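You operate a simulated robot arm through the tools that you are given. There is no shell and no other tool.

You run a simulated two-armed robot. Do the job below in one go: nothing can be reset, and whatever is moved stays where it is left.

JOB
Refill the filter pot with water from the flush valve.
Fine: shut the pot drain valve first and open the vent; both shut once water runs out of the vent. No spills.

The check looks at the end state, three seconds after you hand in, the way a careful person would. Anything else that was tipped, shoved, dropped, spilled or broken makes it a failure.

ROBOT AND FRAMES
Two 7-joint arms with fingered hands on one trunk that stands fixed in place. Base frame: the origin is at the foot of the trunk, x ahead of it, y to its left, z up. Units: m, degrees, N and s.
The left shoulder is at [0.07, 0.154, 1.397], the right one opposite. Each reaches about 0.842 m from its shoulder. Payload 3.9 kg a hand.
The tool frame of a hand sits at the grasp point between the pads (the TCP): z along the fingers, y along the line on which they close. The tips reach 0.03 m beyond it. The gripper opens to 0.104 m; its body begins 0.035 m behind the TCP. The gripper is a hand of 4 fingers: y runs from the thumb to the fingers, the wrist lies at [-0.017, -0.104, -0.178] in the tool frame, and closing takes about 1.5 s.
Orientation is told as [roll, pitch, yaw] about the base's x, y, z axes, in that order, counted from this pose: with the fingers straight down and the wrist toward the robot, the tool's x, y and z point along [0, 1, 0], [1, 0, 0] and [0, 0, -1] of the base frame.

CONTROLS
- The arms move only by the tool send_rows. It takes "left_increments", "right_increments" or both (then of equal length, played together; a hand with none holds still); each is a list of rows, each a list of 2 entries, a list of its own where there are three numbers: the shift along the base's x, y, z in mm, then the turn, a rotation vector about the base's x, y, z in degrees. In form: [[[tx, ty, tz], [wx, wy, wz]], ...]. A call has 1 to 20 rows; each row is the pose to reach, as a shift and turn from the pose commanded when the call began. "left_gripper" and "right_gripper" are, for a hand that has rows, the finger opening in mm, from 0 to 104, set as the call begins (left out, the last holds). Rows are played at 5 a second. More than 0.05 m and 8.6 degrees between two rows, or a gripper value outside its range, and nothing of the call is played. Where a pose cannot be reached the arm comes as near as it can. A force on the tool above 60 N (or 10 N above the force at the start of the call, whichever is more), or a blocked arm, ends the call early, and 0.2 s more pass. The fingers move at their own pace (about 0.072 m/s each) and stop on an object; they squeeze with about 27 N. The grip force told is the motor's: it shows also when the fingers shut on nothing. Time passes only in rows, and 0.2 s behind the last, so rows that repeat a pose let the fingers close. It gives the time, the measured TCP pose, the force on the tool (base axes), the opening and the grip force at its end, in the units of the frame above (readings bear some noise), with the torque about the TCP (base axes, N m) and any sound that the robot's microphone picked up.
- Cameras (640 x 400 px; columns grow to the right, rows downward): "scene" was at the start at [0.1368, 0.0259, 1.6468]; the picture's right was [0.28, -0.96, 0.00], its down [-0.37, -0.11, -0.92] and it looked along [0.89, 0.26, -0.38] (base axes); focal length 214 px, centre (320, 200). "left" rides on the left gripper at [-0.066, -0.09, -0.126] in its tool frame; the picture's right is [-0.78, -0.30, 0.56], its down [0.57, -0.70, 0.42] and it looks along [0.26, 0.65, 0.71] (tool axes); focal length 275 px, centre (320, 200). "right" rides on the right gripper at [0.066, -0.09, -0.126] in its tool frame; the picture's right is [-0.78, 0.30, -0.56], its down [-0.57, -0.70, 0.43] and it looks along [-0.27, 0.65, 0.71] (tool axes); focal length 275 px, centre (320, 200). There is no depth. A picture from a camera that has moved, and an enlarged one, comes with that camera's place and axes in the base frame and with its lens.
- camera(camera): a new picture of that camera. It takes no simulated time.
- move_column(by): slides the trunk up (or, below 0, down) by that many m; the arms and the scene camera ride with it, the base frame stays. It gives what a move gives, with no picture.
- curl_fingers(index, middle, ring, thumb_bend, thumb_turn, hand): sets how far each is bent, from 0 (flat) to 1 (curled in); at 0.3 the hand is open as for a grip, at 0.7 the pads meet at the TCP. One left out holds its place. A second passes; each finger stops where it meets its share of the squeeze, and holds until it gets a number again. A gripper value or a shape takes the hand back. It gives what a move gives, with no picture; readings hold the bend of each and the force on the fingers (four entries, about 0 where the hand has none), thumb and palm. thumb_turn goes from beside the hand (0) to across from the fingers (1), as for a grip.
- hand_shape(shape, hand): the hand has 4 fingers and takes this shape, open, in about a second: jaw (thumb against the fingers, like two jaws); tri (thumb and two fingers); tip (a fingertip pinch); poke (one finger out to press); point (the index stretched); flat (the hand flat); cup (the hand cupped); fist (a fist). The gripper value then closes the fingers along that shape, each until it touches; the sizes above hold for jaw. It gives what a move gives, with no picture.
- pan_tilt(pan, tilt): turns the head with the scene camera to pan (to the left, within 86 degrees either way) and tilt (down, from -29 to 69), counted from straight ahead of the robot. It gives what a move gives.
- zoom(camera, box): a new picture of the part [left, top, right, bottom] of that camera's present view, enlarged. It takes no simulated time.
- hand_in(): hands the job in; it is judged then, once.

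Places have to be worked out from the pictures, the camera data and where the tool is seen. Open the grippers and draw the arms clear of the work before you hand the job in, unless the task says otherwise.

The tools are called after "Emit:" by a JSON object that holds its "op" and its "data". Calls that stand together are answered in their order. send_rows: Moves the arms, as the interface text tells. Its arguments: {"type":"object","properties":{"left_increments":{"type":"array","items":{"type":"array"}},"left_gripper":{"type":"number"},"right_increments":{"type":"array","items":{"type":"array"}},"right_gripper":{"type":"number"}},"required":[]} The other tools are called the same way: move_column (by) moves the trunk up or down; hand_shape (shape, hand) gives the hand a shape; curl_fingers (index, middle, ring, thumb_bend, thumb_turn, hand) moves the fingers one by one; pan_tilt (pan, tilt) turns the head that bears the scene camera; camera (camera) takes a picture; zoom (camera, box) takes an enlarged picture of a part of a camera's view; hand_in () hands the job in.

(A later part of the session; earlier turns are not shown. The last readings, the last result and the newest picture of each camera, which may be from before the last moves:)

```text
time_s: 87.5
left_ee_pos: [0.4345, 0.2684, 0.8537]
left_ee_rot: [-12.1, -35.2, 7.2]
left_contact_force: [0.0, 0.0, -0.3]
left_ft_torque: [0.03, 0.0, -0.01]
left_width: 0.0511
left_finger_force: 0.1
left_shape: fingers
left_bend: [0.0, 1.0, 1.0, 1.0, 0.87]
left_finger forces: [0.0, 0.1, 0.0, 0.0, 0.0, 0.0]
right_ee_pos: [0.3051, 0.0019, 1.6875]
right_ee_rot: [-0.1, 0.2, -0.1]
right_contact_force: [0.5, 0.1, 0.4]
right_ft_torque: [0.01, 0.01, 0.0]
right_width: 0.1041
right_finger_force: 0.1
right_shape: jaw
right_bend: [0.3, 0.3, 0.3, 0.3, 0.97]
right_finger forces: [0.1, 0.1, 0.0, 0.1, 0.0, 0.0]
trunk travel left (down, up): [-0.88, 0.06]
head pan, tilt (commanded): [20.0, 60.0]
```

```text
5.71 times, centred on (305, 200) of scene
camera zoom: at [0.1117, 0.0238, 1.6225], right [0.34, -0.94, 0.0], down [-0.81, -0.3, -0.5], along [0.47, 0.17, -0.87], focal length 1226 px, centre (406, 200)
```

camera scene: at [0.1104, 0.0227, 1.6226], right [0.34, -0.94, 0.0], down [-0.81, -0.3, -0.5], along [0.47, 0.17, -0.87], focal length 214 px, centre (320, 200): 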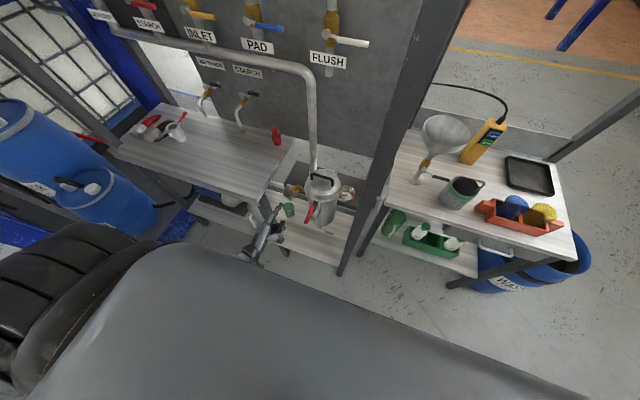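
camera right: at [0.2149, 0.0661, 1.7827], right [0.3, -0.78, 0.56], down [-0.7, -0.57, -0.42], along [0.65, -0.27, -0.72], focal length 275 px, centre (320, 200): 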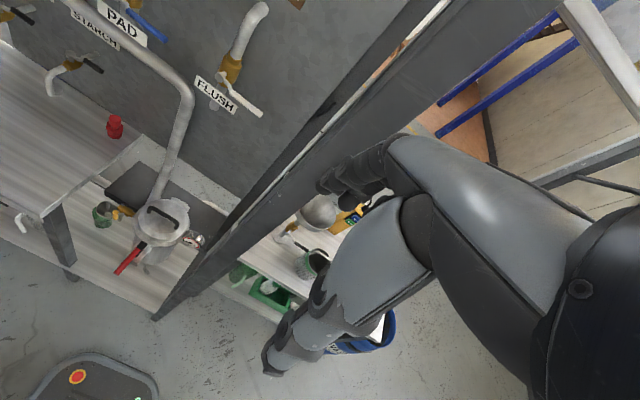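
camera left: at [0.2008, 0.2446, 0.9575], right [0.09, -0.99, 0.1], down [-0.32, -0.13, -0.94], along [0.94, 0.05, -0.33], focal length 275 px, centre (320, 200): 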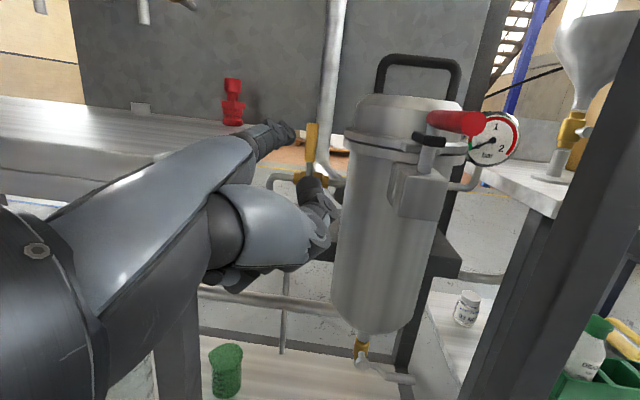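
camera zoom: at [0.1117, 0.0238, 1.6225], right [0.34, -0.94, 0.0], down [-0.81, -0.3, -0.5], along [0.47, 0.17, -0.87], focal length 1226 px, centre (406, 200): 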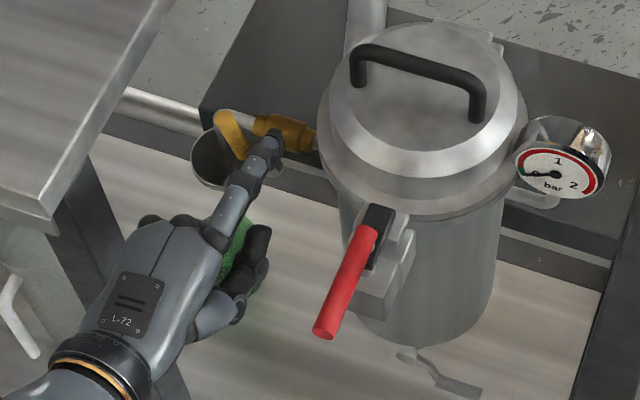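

The finger is now alongside the handle with its end at x≈0.508. I advance 9 mm more and push left along the arc in two stages.

Emit:
{"op": "send_rows", "data": {"left_increments": [[[9, 0, 0], [0, 0, 0]], [[9, 8, 2], [-4, 0, 0]], [[9, 17, 1], [-8, 0, 0]], [[9, 23, -3], [-14, 0, 0]], [[9, 28, -9], [-20, 0, 0]]]}}

Emit:
{"op": "zoom", "data": {"camera": "left", "box": [220, 60, 420, 220]}}

Emit:
{"op": "zoom", "data": {"camera": "scene", "box": [260, 165, 350, 235]}}

```text
time_s: 88.7
left_ee_pos: [0.4425, 0.2982, 0.8452]
left_ee_rot: [-35.5, -30.4, 19.9]
left_contact_force: [-1.2, -0.3, 0.2]
left_ft_torque: [0.05, -0.04, -0.06]
left_width: 0.0505
left_finger_force: 0.6
left_shape: fingers
left_bend: [0.0, 1.0, 1.0, 1.0, 0.87]
left_finger forces: [1.0, 0.0, 0.0, 0.0, 0.0, 0.0]
right_ee_pos: [0.3049, 0.002, 1.687]
right_ee_rot: [-0.1, 0.1, 0.0]
right_contact_force: [0.6, 0.2, 0.8]
right_ft_torque: [-0.03, 0.0, 0.03]
right_width: 0.1038
right_finger_force: 0.2
right_shape: jaw
right_bend: [0.3, 0.3, 0.3, 0.3, 0.97]
right_finger forces: [0.0, 0.0, 0.0, 0.0, 0.1, 0.1]
trunk travel left (down, up): [-0.88, 0.06]
head pan, tilt (commanded): [20.0, 60.0]
```

```text
2.50 times, centred on (320, 140) of left
camera zoom: at [0.2962, 0.2646, 0.9223], right [0.09, -0.98, -0.15], down [-0.32, 0.12, -0.94], along [0.94, 0.13, -0.3], focal length 688 px, centre (320, 350)
```

zoom: 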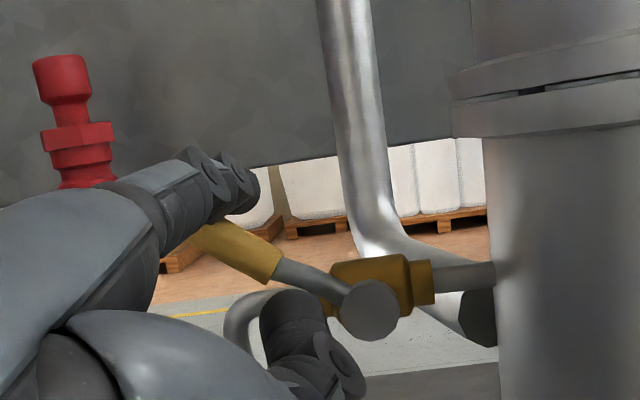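

```text
5.71 times, centred on (305, 200) of scene
camera zoom: at [0.1111, 0.0236, 1.6225], right [0.34, -0.94, 0.0], down [-0.81, -0.3, -0.5], along [0.47, 0.17, -0.87], focal length 1226 px, centre (406, 200)
```

zoom: 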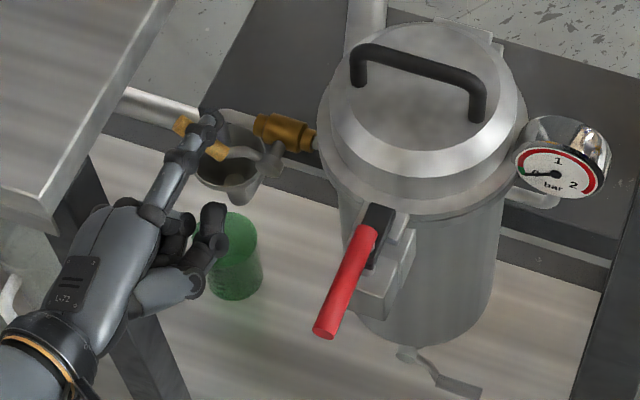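

The handle follows, now about 57° over. I finish the arc, pressing it down to horizontal.

Emit:
{"op": "send_rows", "data": {"left_increments": [[[0, 3, -5], [-3, 0, 0]], [[0, 4, -10], [-6, 0, 0]], [[0, 4, -15], [-9, 0, 0]], [[0, 4, -20], [-12, 0, 0]], [[0, 3, -25], [-15, 0, 0]], [[0, 2, -29], [-15, 0, 0]]]}}

Emit:
{"op": "zoom", "data": {"camera": "left", "box": [220, 60, 420, 220]}}

Emit:
{"op": "zoom", "data": {"camera": "scene", "box": [260, 165, 350, 235]}}

```text
time_s: 90.0
left_ee_pos: [0.4418, 0.2998, 0.8162]
left_ee_rot: [-50.9, -24.6, 27.1]
left_contact_force: [0.1, 0.2, 1.7]
left_ft_torque: [0.04, -0.09, 0.02]
left_width: 0.0515
left_finger_force: 1.2
left_shape: fingers
left_bend: [0.0, 1.0, 1.0, 1.0, 0.87]
left_finger forces: [1.7, 0.0, 0.0, 0.0, 0.0, 0.1]
right_ee_pos: [0.3037, 0.0022, 1.6871]
right_ee_rot: [0.0, 0.2, 0.0]
right_contact_force: [-0.4, -0.2, -0.6]
right_ft_torque: [-0.03, 0.02, -0.02]
right_width: 0.1041
right_finger_force: 0.0
right_shape: jaw
right_bend: [0.3, 0.3, 0.3, 0.3, 0.97]
right_finger forces: [0.0, 0.1, 0.1, 0.0, 0.1, 0.1]
trunk travel left (down, up): [-0.88, 0.06]
head pan, tilt (commanded): [20.0, 60.0]
```

```text
2.50 times, centred on (320, 140) of left
camera zoom: at [0.2956, 0.287, 0.8998], right [0.09, -0.99, 0.11], down [-0.32, -0.13, -0.94], along [0.94, 0.05, -0.33], focal length 688 px, centre (320, 350)
```

zoom: 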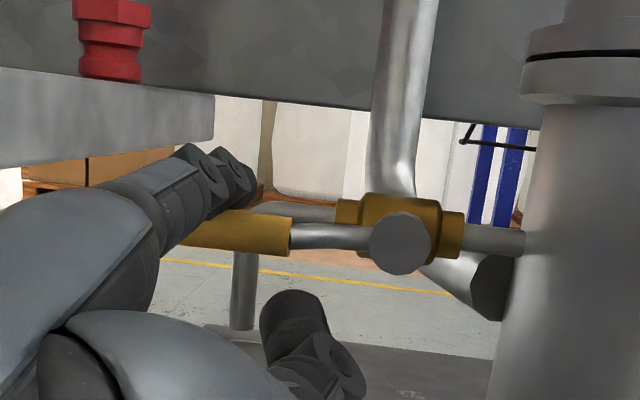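

```text
5.71 times, centred on (305, 200) of scene
camera zoom: at [0.1101, 0.0226, 1.6226], right [0.34, -0.94, 0.0], down [-0.81, -0.3, -0.5], along [0.47, 0.17, -0.87], focal length 1226 px, centre (406, 200)
```

zoom: 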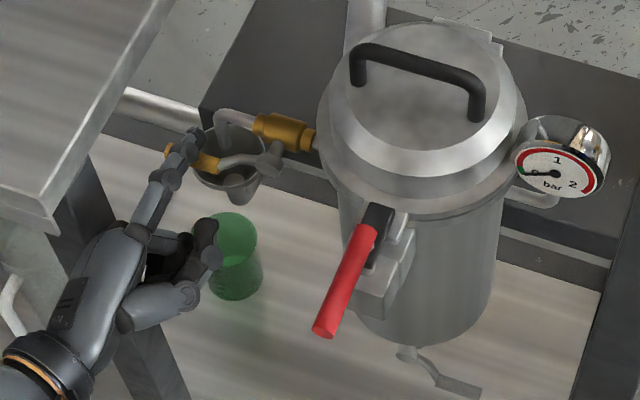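

The handle looks horizontal along its pipe with only 1.7 N on the finger. I press 4 mm more to feel whether it is on its open stop.

Emit:
{"op": "send_rows", "data": {"left_increments": [[[0, 0, -2], [0, 0, 0]], [[0, 0, -4], [0, 0, 0]], [[0, 0, -4], [0, 0, 0]]]}}

Emit:
{"op": "zoom", "data": {"camera": "left", "box": [220, 60, 420, 220]}}

```text
time_s: 90.8
left_ee_pos: [0.4406, 0.2987, 0.8128]
left_ee_rot: [-50.9, -24.7, 27.0]
left_contact_force: [-1.0, -0.8, 6.0]
left_ft_torque: [0.29, -0.48, -0.06]
left_width: 0.0536
left_finger_force: 3.7
left_shape: fingers
left_bend: [0.0, 1.0, 1.0, 1.0, 0.87]
left_finger forces: [6.6, 0.0, 0.1, 0.1, 0.1, 0.1]
right_ee_pos: [0.3029, 0.0, 1.6883]
right_ee_rot: [0.1, 0.1, 0.0]
right_contact_force: [-0.7, -0.8, -0.3]
right_ft_torque: [0.0, 0.02, 0.02]
right_width: 0.1038
right_finger_force: 0.1
right_shape: jaw
right_bend: [0.3, 0.3, 0.3, 0.3, 0.97]
right_finger forces: [0.0, 0.0, 0.1, 0.0, 0.1, 0.0]
trunk travel left (down, up): [-0.88, 0.06]
head pan, tilt (commanded): [20.0, 60.0]
```

```text
2.50 times, centred on (320, 140) of left
camera zoom: at [0.2957, 0.2861, 0.8961], right [0.09, -0.99, 0.1], down [-0.32, -0.13, -0.94], along [0.94, 0.05, -0.33], focal length 688 px, centre (320, 350)
```

zoom: 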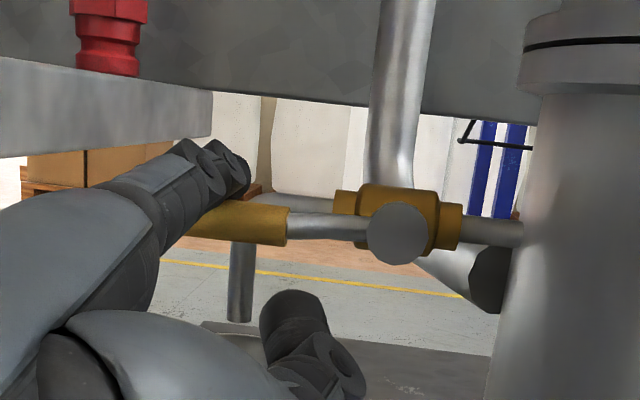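

The force rises at the same spot: the vent is fully open. Now I lift the finger off the handle, and look at the flush valve with the scene and right cameras to fix its place.

Emit:
{"op": "send_rows", "data": {"left_increments": [[[0, 0, 12], [0, 0, 0]], [[-20, 0, 14], [0, 0, 0]], [[-45, 0, 14], [0, 0, 0]]]}}

Emit:
{"op": "pan_tilt", "data": {"pan": 16, "tilt": 25}}

Emit:
{"op": "zoom", "data": {"camera": "scene", "box": [240, 130, 400, 260]}}

Emit:
{"op": "zoom", "data": {"camera": "right", "box": [140, 20, 340, 160]}}

Emit:
{"op": "zoom", "data": {"camera": "left", "box": [160, 0, 480, 240]}}

```text
time_s: 91.7
left_ee_pos: [0.3959, 0.2989, 0.8271]
left_ee_rot: [-50.9, -24.5, 27.0]
left_contact_force: [0.3, 0.8, 1.4]
left_ft_torque: [-0.03, -0.01, 0.01]
left_width: 0.0511
left_finger_force: 0.0
left_shape: fingers
left_bend: [0.0, 1.0, 1.0, 1.0, 0.87]
left_finger forces: [0.1, 0.0, 0.0, 0.1, 0.0, 0.0]
right_ee_pos: [0.3026, 0.001, 1.6872]
right_ee_rot: [-0.1, 0.2, 0.0]
right_contact_force: [0.2, 0.0, -0.4]
right_ft_torque: [0.02, -0.04, 0.01]
right_width: 0.1042
right_finger_force: 0.0
right_shape: jaw
right_bend: [0.3, 0.3, 0.3, 0.3, 0.97]
right_finger forces: [0.1, 0.0, 0.1, 0.1, 0.1, 0.1]
trunk travel left (down, up): [-0.88, 0.06]
head pan, tilt (commanded): [20.0, 60.0]
```

```text
time_s: 92.7
left_ee_pos: [0.3991, 0.2996, 0.8266]
left_ee_rot: [-51.0, -24.4, 27.0]
left_contact_force: [-0.1, 0.5, -0.4]
left_ft_torque: [0.02, 0.0, 0.0]
left_width: 0.0506
left_finger_force: 0.1
left_shape: fingers
left_bend: [0.0, 1.0, 1.0, 1.0, 0.87]
left_finger forces: [0.0, 0.0, 0.0, 0.0, 0.0, 0.0]
right_ee_pos: [0.3056, 0.0014, 1.6868]
right_ee_rot: [0.0, 0.3, 0.0]
right_contact_force: [0.9, 0.5, -0.4]
right_ft_torque: [0.03, 0.01, 0.01]
right_width: 0.104
right_finger_force: 0.1
right_shape: jaw
right_bend: [0.3, 0.3, 0.3, 0.3, 0.97]
right_finger forces: [0.0, 0.1, 0.1, 0.0, 0.0, 0.0]
trunk travel left (down, up): [-0.88, 0.06]
head pan, tilt (commanded): [16.0, 25.0]
```

```text
3.08 times, centred on (320, 195) of scene
camera zoom: at [0.1366, 0.0254, 1.6725], right [0.28, -0.96, 0.0], down [-0.41, -0.12, -0.91], along [0.87, 0.25, -0.42], focal length 660 px, centre (320, 215)
```

zoom: 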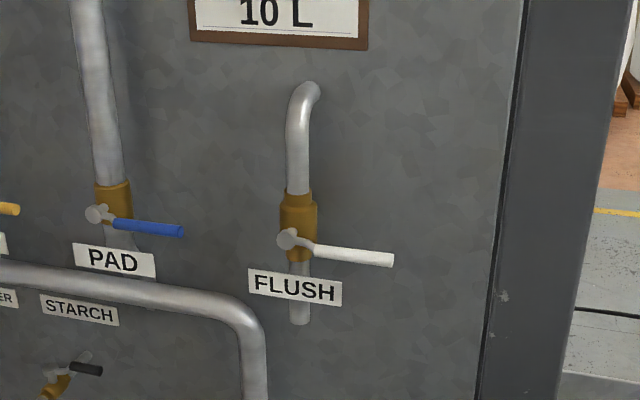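

```text
2.86 times, centred on (240, 90) of right
camera zoom: at [0.2148, 0.0661, 1.8127], right [0.3, -0.78, 0.56], down [-0.7, -0.57, -0.42], along [0.65, -0.27, -0.72], focal length 786 px, centre (549, 514)
```

zoom: 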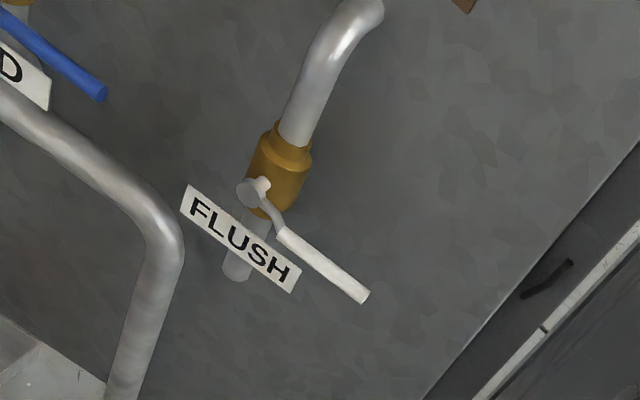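

```text
1.67 times, centred on (320, 120) of left
camera zoom: at [0.2515, 0.2866, 0.9099], right [0.09, -0.99, 0.1], down [-0.32, -0.13, -0.94], along [0.94, 0.05, -0.33], focal length 459 px, centre (320, 333)
```

zoom: 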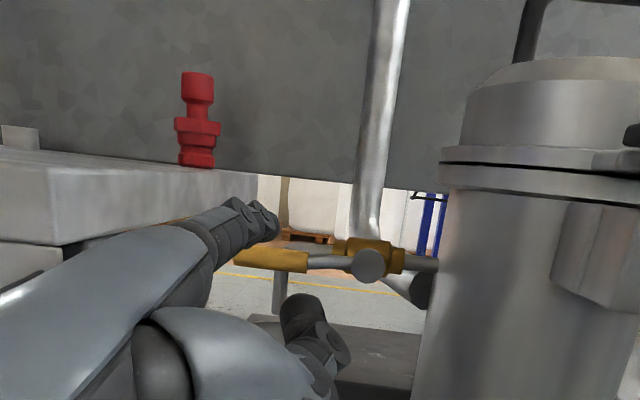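

Triangulating, the flush hub is at (0.690, 0.217, 1.374), its white handle runs from y=0.183 to 0.109 at x≈0.674, and the stub ends at (0.726, 0.217, 1.25). I shape the right hand to a straight pointing index and start moving it forward, left of the post.

Emit:
{"op": "hand_shape", "data": {"hand": "right", "shape": "point"}}

Emit:
{"op": "curl_fingers", "data": {"hand": "right", "index": 0}}

Emit:
{"op": "send_rows", "data": {"right_increments": [[[20, 25, -10], [0, -4, 0]], [[40, 50, -20], [0, -8, 0]], [[65, 80, -30], [0, -12, 0]], [[90, 105, -45], [0, -16, 0]], [[120, 125, -60], [0, -20, 0]], [[150, 125, -80], [0, -20, 0]]]}}

Emit:
{"op": "camera", "data": {"camera": "scene"}}

Emit:
{"op": "camera", "data": {"camera": "right"}}

```text
time_s: 93.6
left_ee_pos: [0.3986, 0.2989, 0.8266]
left_ee_rot: [-51.0, -24.4, 27.1]
left_contact_force: [0.1, 0.4, 0.1]
left_ft_torque: [-0.03, -0.02, -0.04]
left_width: 0.0508
left_finger_force: 0.0
left_shape: fingers
left_bend: [0.0, 1.0, 1.0, 1.0, 0.87]
left_finger forces: [0.0, 0.1, 0.1, 0.1, 0.1, 0.1]
right_ee_pos: [0.3036, 0.0017, 1.6866]
right_ee_rot: [0.0, 0.3, 0.0]
right_contact_force: [0.2, -0.2, -0.9]
right_ft_torque: [0.0, 0.0, -0.01]
right_width: 0.0
right_finger_force: 0.1
right_shape: point
right_bend: [0.2, 1.0, 1.0, 0.99, 0.87]
right_finger forces: [0.0, 0.0, 0.1, 0.0, 0.0, 0.1]
trunk travel left (down, up): [-0.88, 0.06]
head pan, tilt (commanded): [16.0, 25.0]
```

```text
time_s: 94.6
left_ee_pos: [0.3982, 0.2977, 0.8265]
left_ee_rot: [-51.0, -24.5, 27.0]
left_contact_force: [-0.8, 0.0, -0.5]
left_ft_torque: [0.0, -0.05, 0.03]
left_width: 0.0509
left_finger_force: 0.0
left_shape: fingers
left_bend: [0.0, 1.0, 1.0, 1.0, 0.87]
left_finger forces: [0.1, 0.0, 0.0, 0.2, 0.1, 0.0]
right_ee_pos: [0.3037, -0.0004, 1.6876]
right_ee_rot: [-0.1, 0.2, 0.0]
right_contact_force: [0.3, -0.3, -0.6]
right_ft_torque: [0.02, -0.02, 0.0]
right_width: 0.0505
right_finger_force: 0.1
right_shape: fingers
right_bend: [0.0, 1.0, 1.0, 0.99, 0.87]
right_finger forces: [0.0, 0.0, 0.1, 0.0, 0.0, 0.1]
trunk travel left (down, up): [-0.88, 0.06]
head pan, tilt (commanded): [16.0, 25.0]
```

```text
time_s: 96.0
left_ee_pos: [0.3988, 0.2988, 0.8265]
left_ee_rot: [-50.8, -24.4, 27.0]
left_contact_force: [1.2, 0.0, 0.3]
left_ft_torque: [0.02, -0.01, 0.04]
left_width: 0.0506
left_finger_force: 0.1
left_shape: fingers
left_bend: [0.0, 1.0, 1.0, 1.0, 0.87]
left_finger forces: [0.1, 0.0, 0.0, 0.0, 0.0, 0.0]
right_ee_pos: [0.4588, 0.1249, 1.6082]
right_ee_rot: [0.0, -19.7, 0.0]
right_contact_force: [-0.4, -0.2, -0.1]
right_ft_torque: [0.0, 0.02, 0.02]
right_width: 0.0504
right_finger_force: 0.1
right_shape: fingers
right_bend: [0.0, 1.0, 1.0, 0.99, 0.87]
right_finger forces: [0.0, 0.1, 0.0, 0.1, 0.0, 0.0]
trunk travel left (down, up): [-0.88, 0.06]
head pan, tilt (commanded): [16.0, 25.0]
```

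```text
taken
camera scene: at [0.1388, 0.0245, 1.6724], right [0.28, -0.96, 0.0], down [-0.41, -0.12, -0.91], along [0.87, 0.25, -0.42], focal length 214 px, centre (320, 200)
```

scene: 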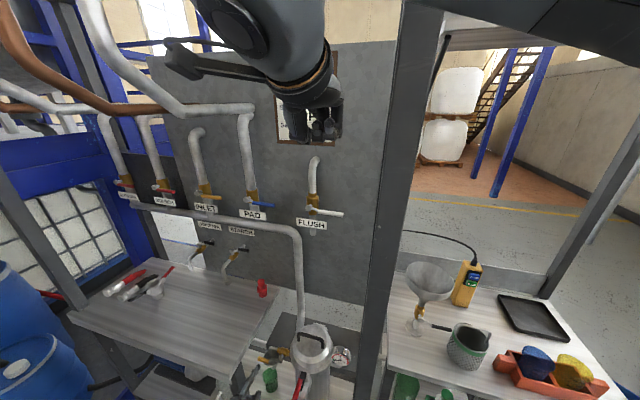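

```text
taken
camera right: at [0.3307, 0.1905, 1.694], right [0.09, -0.78, 0.62], down [-0.52, -0.57, -0.64], along [0.85, -0.27, -0.45], focal length 275 px, centre (320, 200)
```

right: 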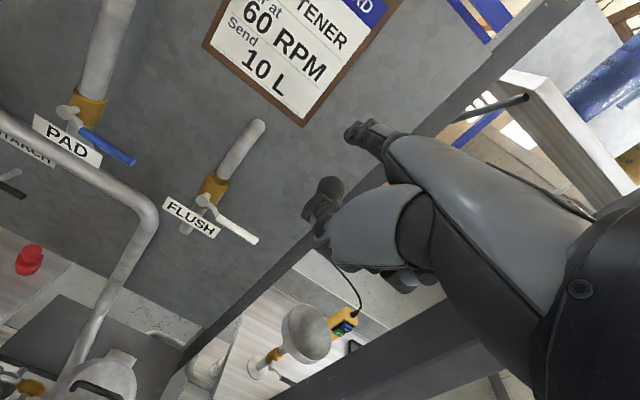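

The right hand follows well. I bring it forward and down to just above the flush handle, staying short of it.

Emit:
{"op": "send_rows", "data": {"right_increments": [[[22, 0, -37], [0, 0, 0]], [[44, 1, -74], [0, 0, 0]], [[66, 1, -111], [0, 0, 0]], [[88, 2, -148], [0, 0, 0]]]}}

Emit:
{"op": "pan_tilt", "data": {"pan": 12, "tilt": 15}}

Emit:
{"op": "camera", "data": {"camera": "scene"}}

Emit:
{"op": "camera", "data": {"camera": "right"}}

```text
time_s: 97.0
left_ee_pos: [0.3981, 0.2984, 0.8262]
left_ee_rot: [-50.9, -24.5, 27.0]
left_contact_force: [-0.6, -0.6, 0.1]
left_ft_torque: [0.01, 0.01, 0.0]
left_width: 0.0509
left_finger_force: 0.0
left_shape: fingers
left_bend: [0.0, 1.0, 1.0, 1.0, 0.87]
left_finger forces: [0.0, 0.1, 0.0, 0.0, 0.0, 0.0]
right_ee_pos: [0.5436, 0.1285, 1.4588]
right_ee_rot: [0.0, -19.8, 0.0]
right_contact_force: [-0.3, 0.2, 0.7]
right_ft_torque: [-0.02, 0.03, 0.01]
right_width: 0.051
right_finger_force: 0.1
right_shape: fingers
right_bend: [0.0, 1.0, 1.0, 0.99, 0.87]
right_finger forces: [0.0, 0.1, 0.0, 0.0, 0.1, 0.0]
trunk travel left (down, up): [-0.88, 0.06]
head pan, tilt (commanded): [16.0, 25.0]
```

```text
time_s: 97.7
left_ee_pos: [0.3968, 0.2992, 0.826]
left_ee_rot: [-50.9, -24.6, 27.0]
left_contact_force: [0.0, 0.9, -0.3]
left_ft_torque: [0.0, 0.01, -0.03]
left_width: 0.0507
left_finger_force: 0.0
left_shape: fingers
left_bend: [0.0, 1.0, 1.0, 1.0, 0.87]
left_finger forces: [0.0, 0.1, 0.0, 0.0, 0.0, 0.1]
right_ee_pos: [0.543, 0.1278, 1.4605]
right_ee_rot: [0.0, -19.8, 0.0]
right_contact_force: [0.7, -0.4, -0.3]
right_ft_torque: [0.02, -0.02, 0.02]
right_width: 0.0507
right_finger_force: 0.0
right_shape: fingers
right_bend: [0.0, 1.0, 1.0, 0.99, 0.87]
right_finger forces: [0.1, 0.0, 0.0, 0.1, 0.0, 0.1]
trunk travel left (down, up): [-0.88, 0.06]
head pan, tilt (commanded): [12.0, 15.0]
```

```text
taken
camera scene: at [0.1393, 0.0195, 1.6888], right [0.21, -0.98, 0.0], down [-0.25, -0.05, -0.97], along [0.94, 0.2, -0.26], focal length 214 px, centre (320, 200)
```

scene: 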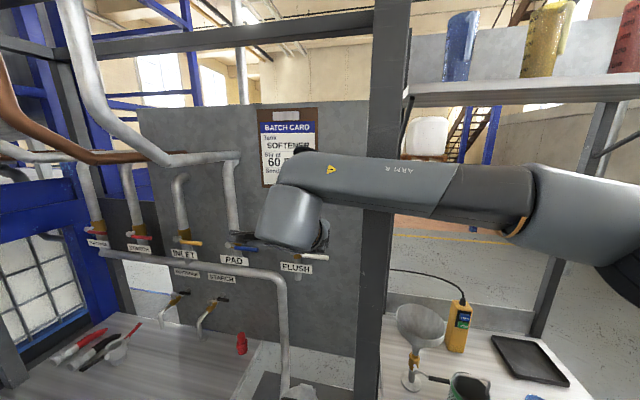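

```text
taken
camera right: at [0.4153, 0.1935, 1.5468], right [0.09, -0.78, 0.62], down [-0.52, -0.57, -0.64], along [0.85, -0.27, -0.45], focal length 275 px, centre (320, 200)
```

right: 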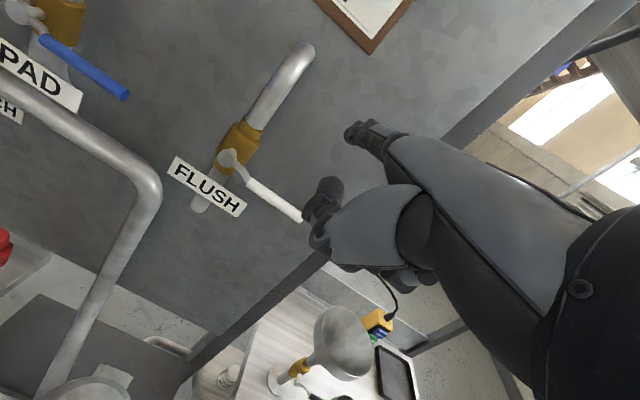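

The hand is in place above the handle. I zoom the right camera on finger, handle and the stub end.

Emit:
{"op": "zoom", "data": {"camera": "right", "box": [150, 90, 410, 250]}}

Emit:
{"op": "zoom", "data": {"camera": "right", "box": [160, 130, 270, 230]}}

Emit:
{"op": "zoom", "data": {"camera": "scene", "box": [250, 200, 360, 300]}}

```text
2.46 times, centred on (280, 170) of right
camera zoom: at [0.4153, 0.1935, 1.5468], right [0.09, -0.78, 0.62], down [-0.52, -0.57, -0.64], along [0.85, -0.27, -0.45], focal length 678 px, centre (418, 274)
```

zoom: 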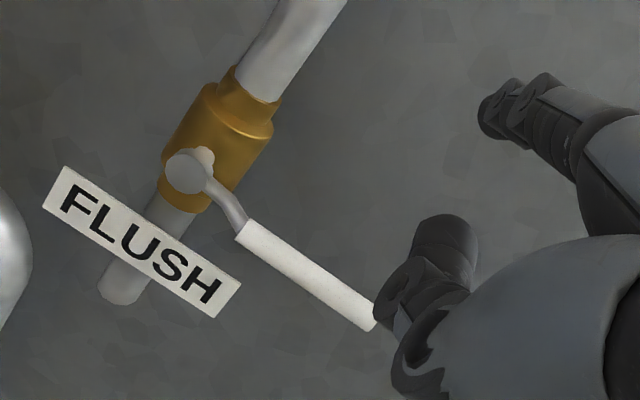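

```text
4.00 times, centred on (215, 180) of right
camera zoom: at [0.4153, 0.1935, 1.5468], right [0.09, -0.78, 0.62], down [-0.52, -0.57, -0.64], along [0.85, -0.27, -0.45], focal length 1101 px, centre (740, 280)
```

zoom: 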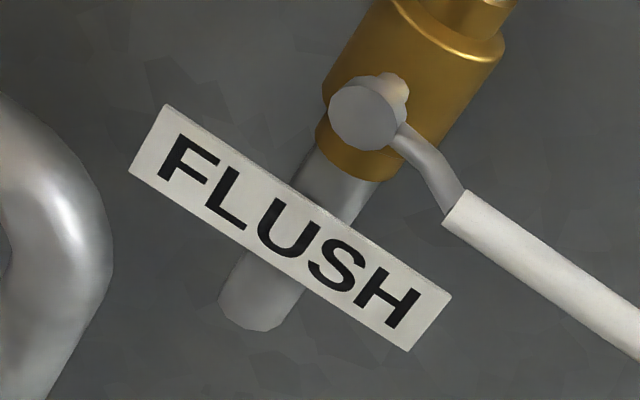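

```text
4.00 times, centred on (305, 250) of scene
camera zoom: at [0.1393, 0.0195, 1.6888], right [0.21, -0.98, 0.0], down [-0.25, -0.05, -0.97], along [0.94, 0.2, -0.26], focal length 858 px, centre (380, 0)
```

zoom: 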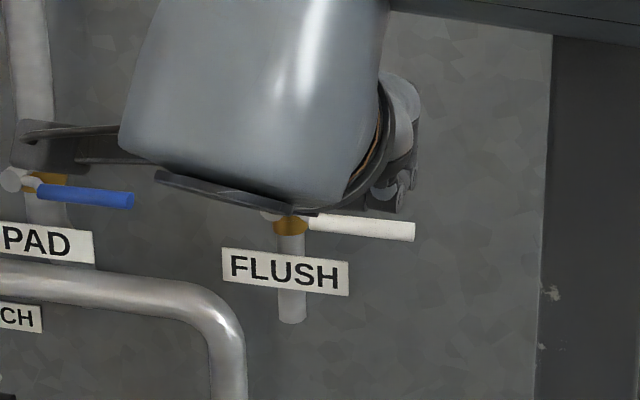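

The fingertip is at (0.631, 0.148, 1.496), as computed. I bring it over the handle, about 1 cm above it.

Emit:
{"op": "send_rows", "data": {"right_increments": [[[20, 0, -25], [0, 0, 0]], [[40, 0, -50], [0, 0, 0]], [[59, 0, -72], [0, 0, 0]], [[59, 0, -88], [0, 0, 0]]]}}

Emit:
{"op": "zoom", "data": {"camera": "right", "box": [150, 60, 430, 260]}}

Emit:
{"op": "zoom", "data": {"camera": "scene", "box": [250, 200, 360, 300]}}

```text
time_s: 98.9
left_ee_pos: [0.3875, 0.3045, 0.8371]
left_ee_rot: [-51.2, -25.0, 27.0]
left_contact_force: [-2.2, 2.2, -1.8]
left_ft_torque: [-0.14, -0.13, -0.03]
left_width: 0.0508
left_finger_force: 0.1
left_shape: fingers
left_bend: [0.0, 1.0, 1.0, 1.0, 0.87]
left_finger forces: [0.0, 0.0, 0.0, 0.0, 0.1, 0.0]
right_ee_pos: [0.5741, 0.1379, 1.3775]
right_ee_rot: [-1.2, -21.3, 2.2]
right_contact_force: [-0.1, 1.5, 4.7]
right_ft_torque: [-0.12, 0.09, -0.04]
right_width: 0.0507
right_finger_force: 0.1
right_shape: fingers
right_bend: [0.0, 1.0, 1.0, 1.0, 0.87]
right_finger forces: [0.0, 0.1, 0.0, 0.0, 0.1, 0.1]
trunk travel left (down, up): [-0.88, 0.06]
head pan, tilt (commanded): [12.0, 15.0]
stopped in row 4 (right hand): the arm was blocked; the commanded pose is now the measured one
```

```text
2.00 times, centred on (290, 160) of right
camera zoom: at [0.4416, 0.2017, 1.4607], right [0.1, -0.76, 0.64], down [-0.48, -0.6, -0.64], along [0.87, -0.25, -0.42], focal length 551 px, centre (380, 280)
```

zoom: 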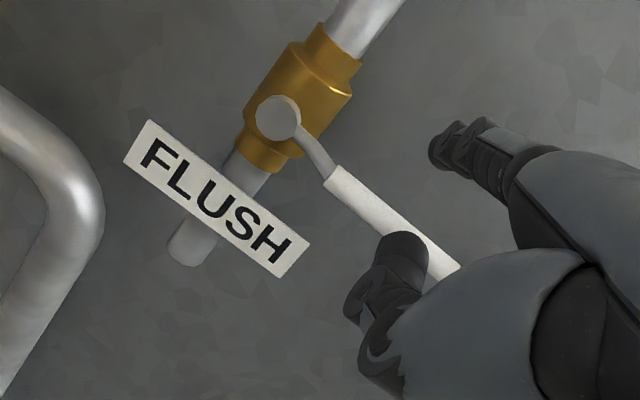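

```text
4.00 times, centred on (305, 250) of scene
camera zoom: at [0.0284, 0.0321, 1.7034], right [0.21, -0.98, 0.02], down [-0.19, -0.06, -0.98], along [0.96, 0.2, -0.2], focal length 858 px, centre (380, 0)
```

zoom: 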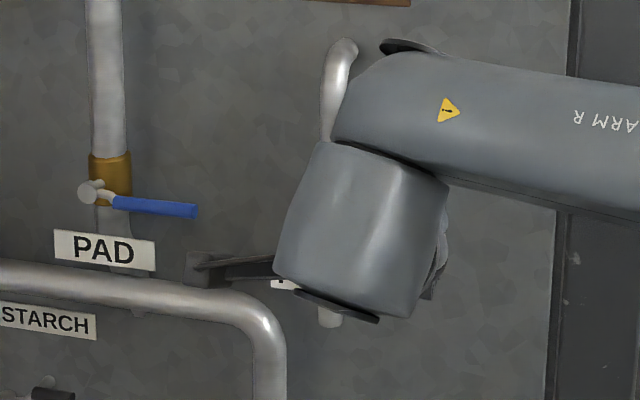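

The right arm got blocked and the head camera was pushed back, so some part of the arm is touching the robot's own head or the post. I back the right hand up the way it came and look.

Emit:
{"op": "send_rows", "data": {"right_increments": [[[-10, -3, 25], [0, 0, 0]], [[-20, -6, 50], [0, 0, 0]], [[-31, -10, 82], [1.2, 1.5, -2.2]]]}}

Emit:
{"op": "camera", "data": {"camera": "scene"}}

Emit:
{"op": "camera", "data": {"camera": "left"}}

```text
time_s: 99.2
left_ee_pos: [0.4415, 0.264, 0.8551]
left_ee_rot: [-54.4, -24.8, 26.5]
left_contact_force: [-3.8, 2.0, -1.5]
left_ft_torque: [-0.16, -0.17, 0.11]
left_width: 0.0503
left_finger_force: 0.1
left_shape: fingers
left_bend: [0.0, 1.0, 1.0, 1.0, 0.87]
left_finger forces: [0.1, 0.0, 0.0, 0.0, 0.0, 0.0]
right_ee_pos: [0.5597, 0.1717, 1.3157]
right_ee_rot: [-3.2, -16.6, 13.0]
right_contact_force: [-3.7, 2.3, 5.6]
right_ft_torque: [-0.25, -0.09, -0.12]
right_width: 0.0506
right_finger_force: 0.1
right_shape: fingers
right_bend: [0.0, 1.0, 1.0, 0.99, 0.87]
right_finger forces: [0.0, 0.0, 0.1, 0.0, 0.0, 0.0]
trunk travel left (down, up): [-0.88, 0.06]
head pan, tilt (commanded): [12.0, 15.0]
stopped in row 1 (left hand): the arm was blocked; the commanded pose is now the measured one
```

```text
taken
camera scene: at [0.0148, 0.0244, 1.7048], right [0.2, -0.98, 0.02], down [-0.18, -0.06, -0.98], along [0.96, 0.2, -0.19], focal length 214 px, centre (320, 200)
```

scene: 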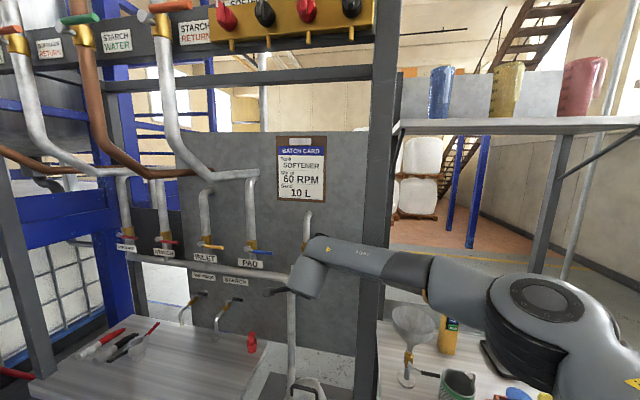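

```text
taken
camera left: at [0.292, 0.2621, 0.9337], right [0.05, -0.99, 0.16], down [-0.3, -0.16, -0.94], along [0.95, 0.0, -0.3], focal length 275 px, centre (320, 200)
```

left: 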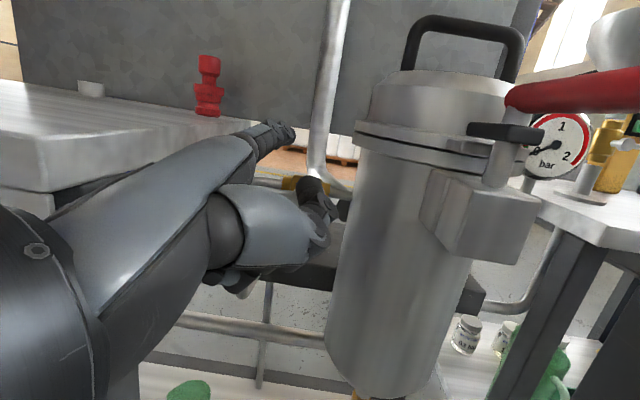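

The right forearm is lying against the post and leans the robot back. Before releasing it, I check the right camera for what is near that hand.

Emit:
{"op": "camera", "data": {"camera": "right"}}

Emit:
{"op": "zoom", "data": {"camera": "scene", "box": [240, 200, 460, 330]}}

Emit:
{"op": "zoom", "data": {"camera": "left", "box": [220, 90, 420, 250]}}

```text
taken
camera right: at [0.4253, 0.214, 1.4068], right [0.28, -0.7, 0.66], down [-0.41, -0.71, -0.58], along [0.87, -0.11, -0.48], focal length 275 px, centre (320, 200)
```

right: 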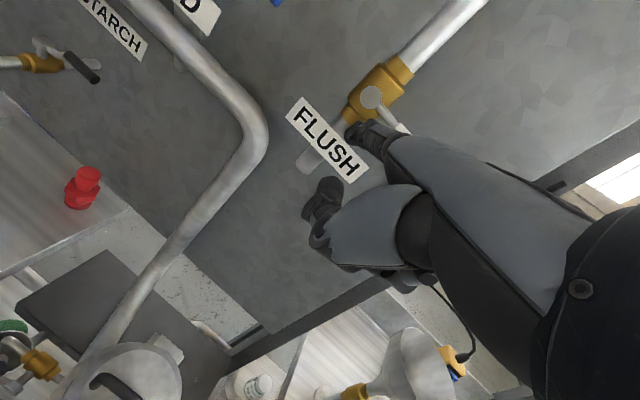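

```text
2.91 times, centred on (350, 265) of scene
camera zoom: at [0.0148, 0.0244, 1.7048], right [0.2, -0.98, 0.02], down [-0.18, -0.06, -0.98], along [0.96, 0.2, -0.19], focal length 624 px, centre (233, 11)
```

zoom: 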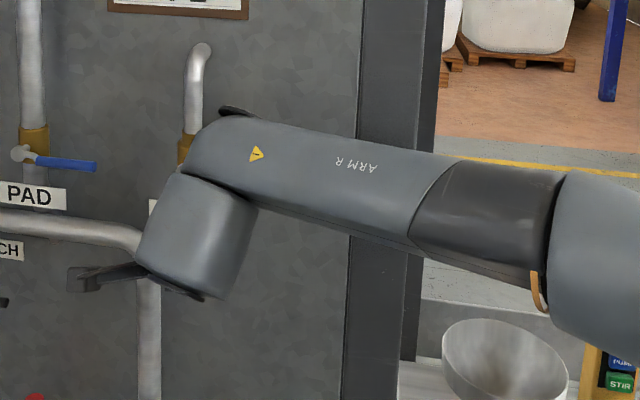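

```text
2.50 times, centred on (320, 170) of left
camera zoom: at [0.292, 0.2621, 0.9337], right [0.05, -0.99, 0.16], down [-0.3, -0.16, -0.94], along [0.95, 0.0, -0.3], focal length 688 px, centre (320, 275)
```

zoom: 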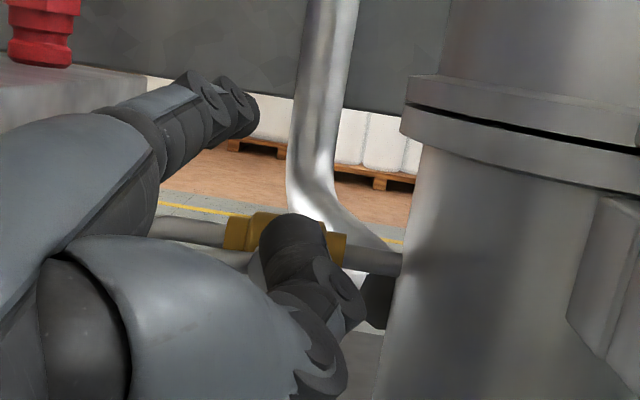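

The forearm indeed lies on the post; finger and valves are untouched. I draw both hands straight back together in small rows to release it.

Emit:
{"op": "send_rows", "data": {"right_increments": [[[-25, -5, 10], [0, 0, 0]], [[-50, -10, 25], [0, 0, 0]], [[-75, -15, 40], [0, 0, 0]], [[-100, -20, 60], [0, 0, 0]]], "left_increments": [[[-20, 3, 0], [0, 0, 0]], [[-40, 6, 0], [0, 0, 0]], [[-60, 9, 0], [0, 0, 0]], [[-80, 12, 0], [0, 0, 0]]]}}

Emit:
{"op": "camera", "data": {"camera": "scene"}}

Emit:
{"op": "camera", "data": {"camera": "left"}}

```text
time_s: 99.5
left_ee_pos: [0.4816, 0.2125, 0.8679]
left_ee_rot: [-60.7, -23.4, 26.4]
left_contact_force: [-3.9, 6.1, 1.0]
left_ft_torque: [-0.33, -0.24, 0.21]
left_width: 0.046
left_finger_force: 3.3
left_shape: fingers
left_bend: [0.0, 1.0, 1.0, 1.0, 0.87]
left_finger forces: [0.0, 0.1, 0.0, 0.0, 8.1, 0.0]
right_ee_pos: [0.5326, 0.2172, 1.2307]
right_ee_rot: [0.3, -9.8, 21.6]
right_contact_force: [1.0, 0.7, 1.6]
right_ft_torque: [-0.01, 0.04, -0.01]
right_width: 0.0506
right_finger_force: 0.1
right_shape: fingers
right_bend: [0.0, 1.0, 1.0, 1.0, 0.87]
right_finger forces: [0.1, 0.0, 0.0, 0.1, 0.1, 0.0]
trunk travel left (down, up): [-0.88, 0.06]
head pan, tilt (commanded): [12.0, 15.0]
stopped in row 1 (left hand): the arm was blocked; the commanded pose is now the measured one
```

```text
taken
camera scene: at [0.0268, 0.0212, 1.7015], right [0.21, -0.98, 0.02], down [-0.19, -0.06, -0.98], along [0.96, 0.2, -0.19], focal length 214 px, centre (320, 200)
```

scene: 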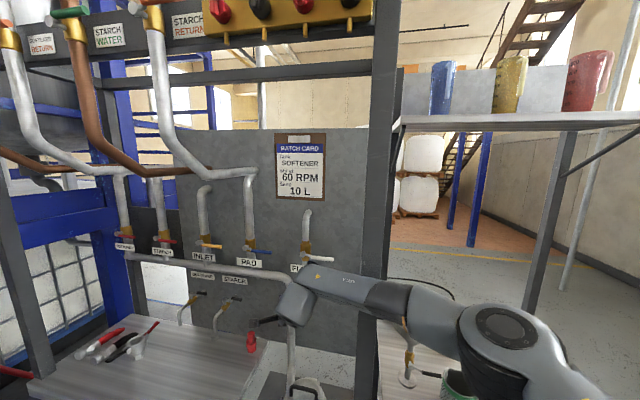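

```text
taken
camera left: at [0.3311, 0.2231, 0.9428], right [0.0, -0.97, 0.25], down [-0.28, -0.24, -0.93], along [0.96, -0.08, -0.27], focal length 275 px, centre (320, 200)
```

left: 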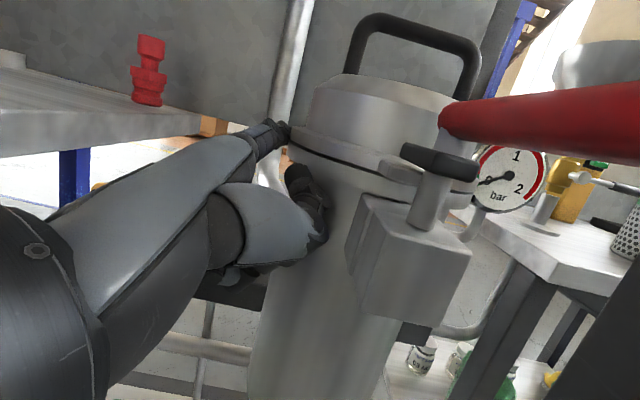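

Both arms are being dragged while the robot leans; each call ends at once. I let a moment pass without arm commands to see whether things settle.

Emit:
{"op": "pan_tilt", "data": {"pan": 14, "tilt": 20}}

Emit:
{"op": "camera", "data": {"camera": "scene"}}

Emit:
{"op": "camera", "data": {"camera": "left"}}

Emit:
{"op": "camera", "data": {"camera": "right"}}

```text
time_s: 100.2
left_ee_pos: [0.4825, 0.222, 0.8691]
left_ee_rot: [-60.3, -23.8, 26.2]
left_contact_force: [0.5, -0.1, -0.8]
left_ft_torque: [-0.02, 0.0, -0.01]
left_width: 0.0506
left_finger_force: 0.0
left_shape: fingers
left_bend: [0.0, 1.0, 1.0, 1.0, 0.87]
left_finger forces: [0.1, 0.0, 0.0, 0.0, 0.0, 0.1]
right_ee_pos: [0.543, 0.2139, 1.242]
right_ee_rot: [-1.0, -10.5, 20.4]
right_contact_force: [-0.2, -0.7, 0.7]
right_ft_torque: [-0.01, -0.01, 0.01]
right_width: 0.0507
right_finger_force: 0.0
right_shape: fingers
right_bend: [0.0, 1.0, 1.0, 1.0, 0.87]
right_finger forces: [0.1, 0.0, 0.1, 0.0, 0.0, 0.1]
trunk travel left (down, up): [-0.88, 0.06]
head pan, tilt (commanded): [14.0, 20.0]
```

```text
taken
camera scene: at [0.0245, 0.0348, 1.6947], right [0.24, -0.97, 0.02], down [-0.27, -0.09, -0.96], along [0.93, 0.23, -0.28], focal length 214 px, centre (320, 200)
```

scene: 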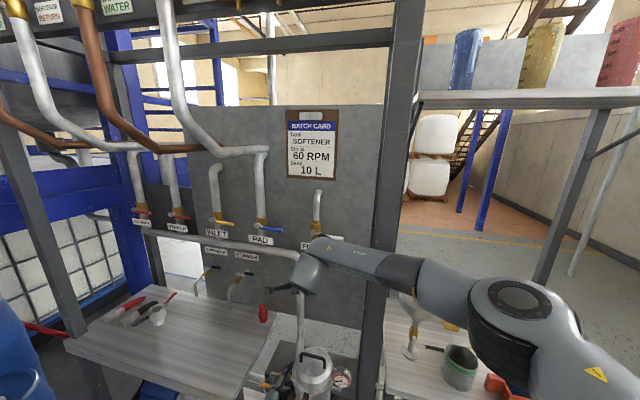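

```text
taken
camera left: at [0.3318, 0.2318, 0.9438], right [0.0, -0.97, 0.24], down [-0.28, -0.23, -0.93], along [0.96, -0.07, -0.27], focal length 275 px, centre (320, 200)
```

left: 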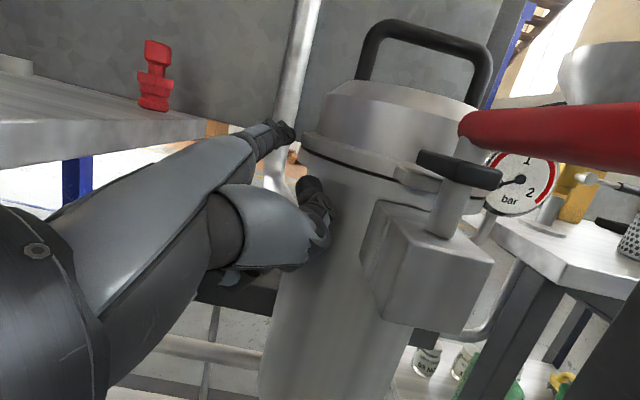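

```text
taken
camera right: at [0.414, 0.2392, 1.348], right [0.44, -0.65, 0.62], down [-0.37, -0.76, -0.54], along [0.82, 0.01, -0.58], focal length 275 px, centre (320, 200)
```

right: 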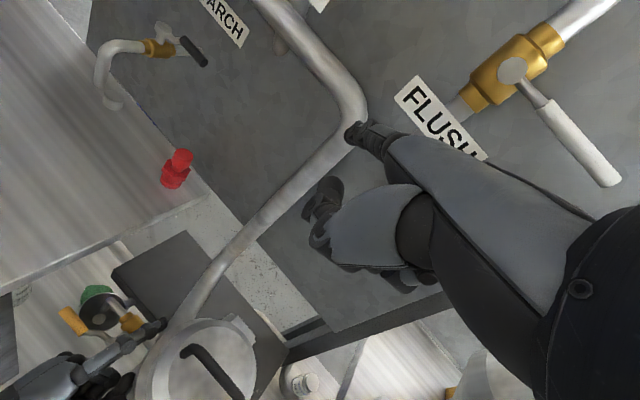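

It has settled with no contact at either hand, but the forearm still leans on the post. First I draw the left hand gently back from between pot and vent, in one small step, to see that it obeys.

Emit:
{"op": "send_rows", "data": {"left_increments": [[[-10, 5, 0], [0, 0, 0]], [[-20, 10, 0], [0, 0, 0]]]}}

```text
time_s: 100.5
left_ee_pos: [0.4991, 0.208, 0.8875]
left_ee_rot: [-66.2, -21.9, 28.5]
left_contact_force: [-95.6, 78.0, 7.6]
left_ft_torque: [-1.65, -2.54, 2.3]
left_width: 0.044
left_finger_force: 59.2
left_shape: fingers
left_bend: [0.0, 1.0, 1.0, 1.0, 0.91]
left_finger forces: [0.0, 28.5, 0.0, 0.0, 89.8, 0.2]
right_ee_pos: [0.5091, 0.2732, 1.1882]
right_ee_rot: [5.9, -5.5, 25.7]
right_contact_force: [0.1, 0.4, 1.8]
right_ft_torque: [-0.03, 0.0, -0.03]
right_width: 0.0504
right_finger_force: 0.1
right_shape: fingers
right_bend: [0.0, 1.0, 1.0, 1.0, 0.87]
right_finger forces: [0.0, 0.1, 0.0, 0.0, 0.0, 0.1]
trunk travel left (down, up): [-0.88, 0.06]
head pan, tilt (commanded): [14.0, 20.0]
stopped in row 1 (left hand): the arm was blocked; the commanded pose is now the measured one
```

The arms get dragged again whenever rows run, and the left thumb now presses the pot. I stop commanding arms and look around to see what is pushing.

Emit:
{"op": "pan_tilt", "data": {"pan": 40, "tilt": 35}}

Emit:
{"op": "camera", "data": {"camera": "scene"}}

Emit:
{"op": "camera", "data": {"camera": "left"}}

Emit:
{"op": "camera", "data": {"camera": "right"}}

```text
time_s: 101.4
left_ee_pos: [0.4955, 0.2138, 0.9118]
left_ee_rot: [-66.1, -24.5, 29.7]
left_contact_force: [-9.0, 10.9, -3.4]
left_ft_torque: [-0.51, -0.33, 0.48]
left_width: 0.0455
left_finger_force: 7.3
left_shape: fingers
left_bend: [0.0, 1.0, 1.0, 1.0, 0.88]
left_finger forces: [0.0, 0.1, 0.1, 0.0, 14.3, 0.1]
right_ee_pos: [0.5461, 0.2528, 1.2037]
right_ee_rot: [-0.6, -8.0, 23.0]
right_contact_force: [0.7, -4.3, 1.7]
right_ft_torque: [0.22, 0.1, 0.02]
right_width: 0.0503
right_finger_force: 0.1
right_shape: fingers
right_bend: [0.0, 1.0, 1.0, 1.0, 0.87]
right_finger forces: [0.0, 0.1, 0.1, 0.1, 0.0, 0.1]
trunk travel left (down, up): [-0.88, 0.06]
head pan, tilt (commanded): [40.0, 35.0]
```

```text
taken
camera scene: at [-0.0331, 0.1443, 1.6697], right [0.77, -0.62, 0.1], down [-0.27, -0.48, -0.83], along [0.57, 0.62, -0.54], focal length 214 px, centre (320, 200)
```

scene: 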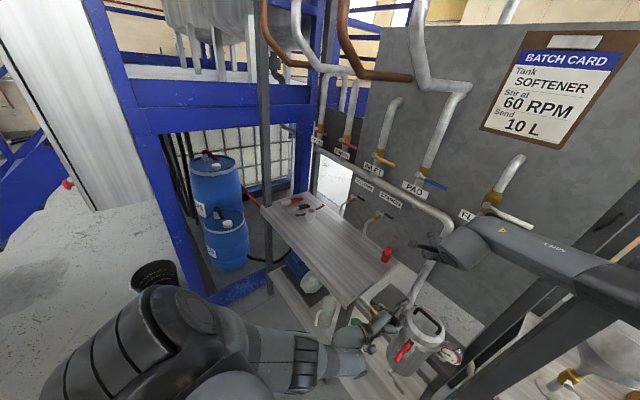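

```text
taken
camera left: at [0.341, 0.2273, 0.9778], right [0.0, -0.95, 0.32], down [-0.23, -0.31, -0.92], along [0.97, -0.07, -0.21], focal length 275 px, centre (320, 200)
```

left: 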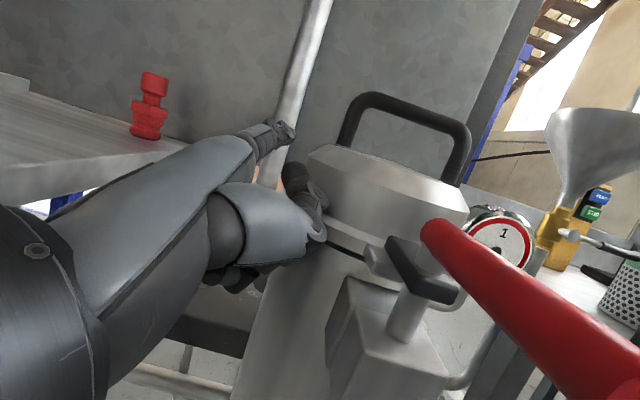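

```text
taken
camera right: at [0.4215, 0.2721, 1.3146], right [0.5, -0.63, 0.6], down [-0.36, -0.78, -0.51], along [0.79, 0.04, -0.61], focal length 275 px, centre (320, 200)
```

right: 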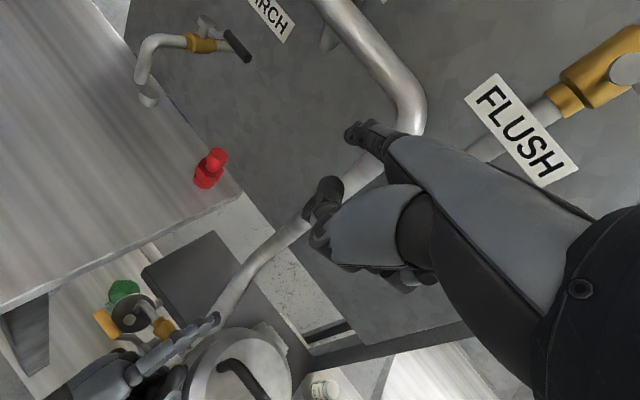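

The robot's body is turned and tilted by these contacts. I let another moment pass, without arm rows, to see whether it relaxes.

Emit:
{"op": "pan_tilt", "data": {"pan": 30, "tilt": 45}}

Emit:
{"op": "camera", "data": {"camera": "scene"}}

```text
time_s: 102.2
left_ee_pos: [0.4763, 0.1706, 0.9484]
left_ee_rot: [-72.3, -24.9, 29.6]
left_contact_force: [-112.7, 105.3, 66.3]
left_ft_torque: [1.71, 0.27, 2.98]
left_width: 0.0468
left_finger_force: 88.4
left_shape: fingers
left_bend: [0.0, 1.0, 1.0, 1.0, 0.84]
left_finger forces: [6.1, 50.2, 79.7, 0.0, 41.5, 0.0]
right_ee_pos: [0.5157, 0.2385, 1.2005]
right_ee_rot: [-1.6, -7.9, 23.9]
right_contact_force: [1.6, -2.6, 0.9]
right_ft_torque: [0.1, 0.16, 0.07]
right_width: 0.0507
right_finger_force: 0.0
right_shape: fingers
right_bend: [0.0, 1.0, 1.0, 1.0, 0.87]
right_finger forces: [0.1, 0.0, 0.0, 0.1, 0.1, 0.0]
trunk travel left (down, up): [-0.88, 0.06]
head pan, tilt (commanded): [30.0, 45.0]
```

```text
taken
camera scene: at [-0.0244, 0.0737, 1.6628], right [0.76, -0.64, 0.08], down [-0.37, -0.53, -0.76], along [0.53, 0.55, -0.64], focal length 214 px, centre (320, 200)
```

scene: 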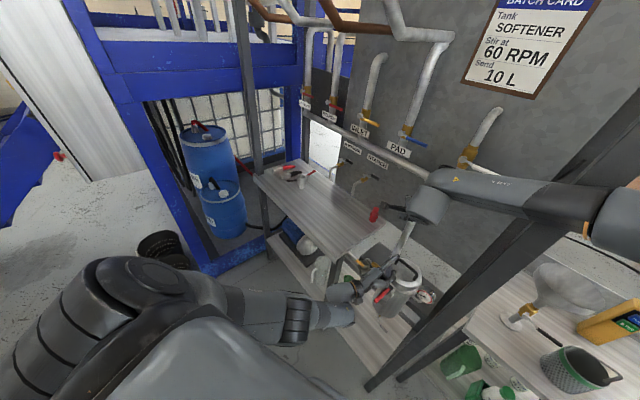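

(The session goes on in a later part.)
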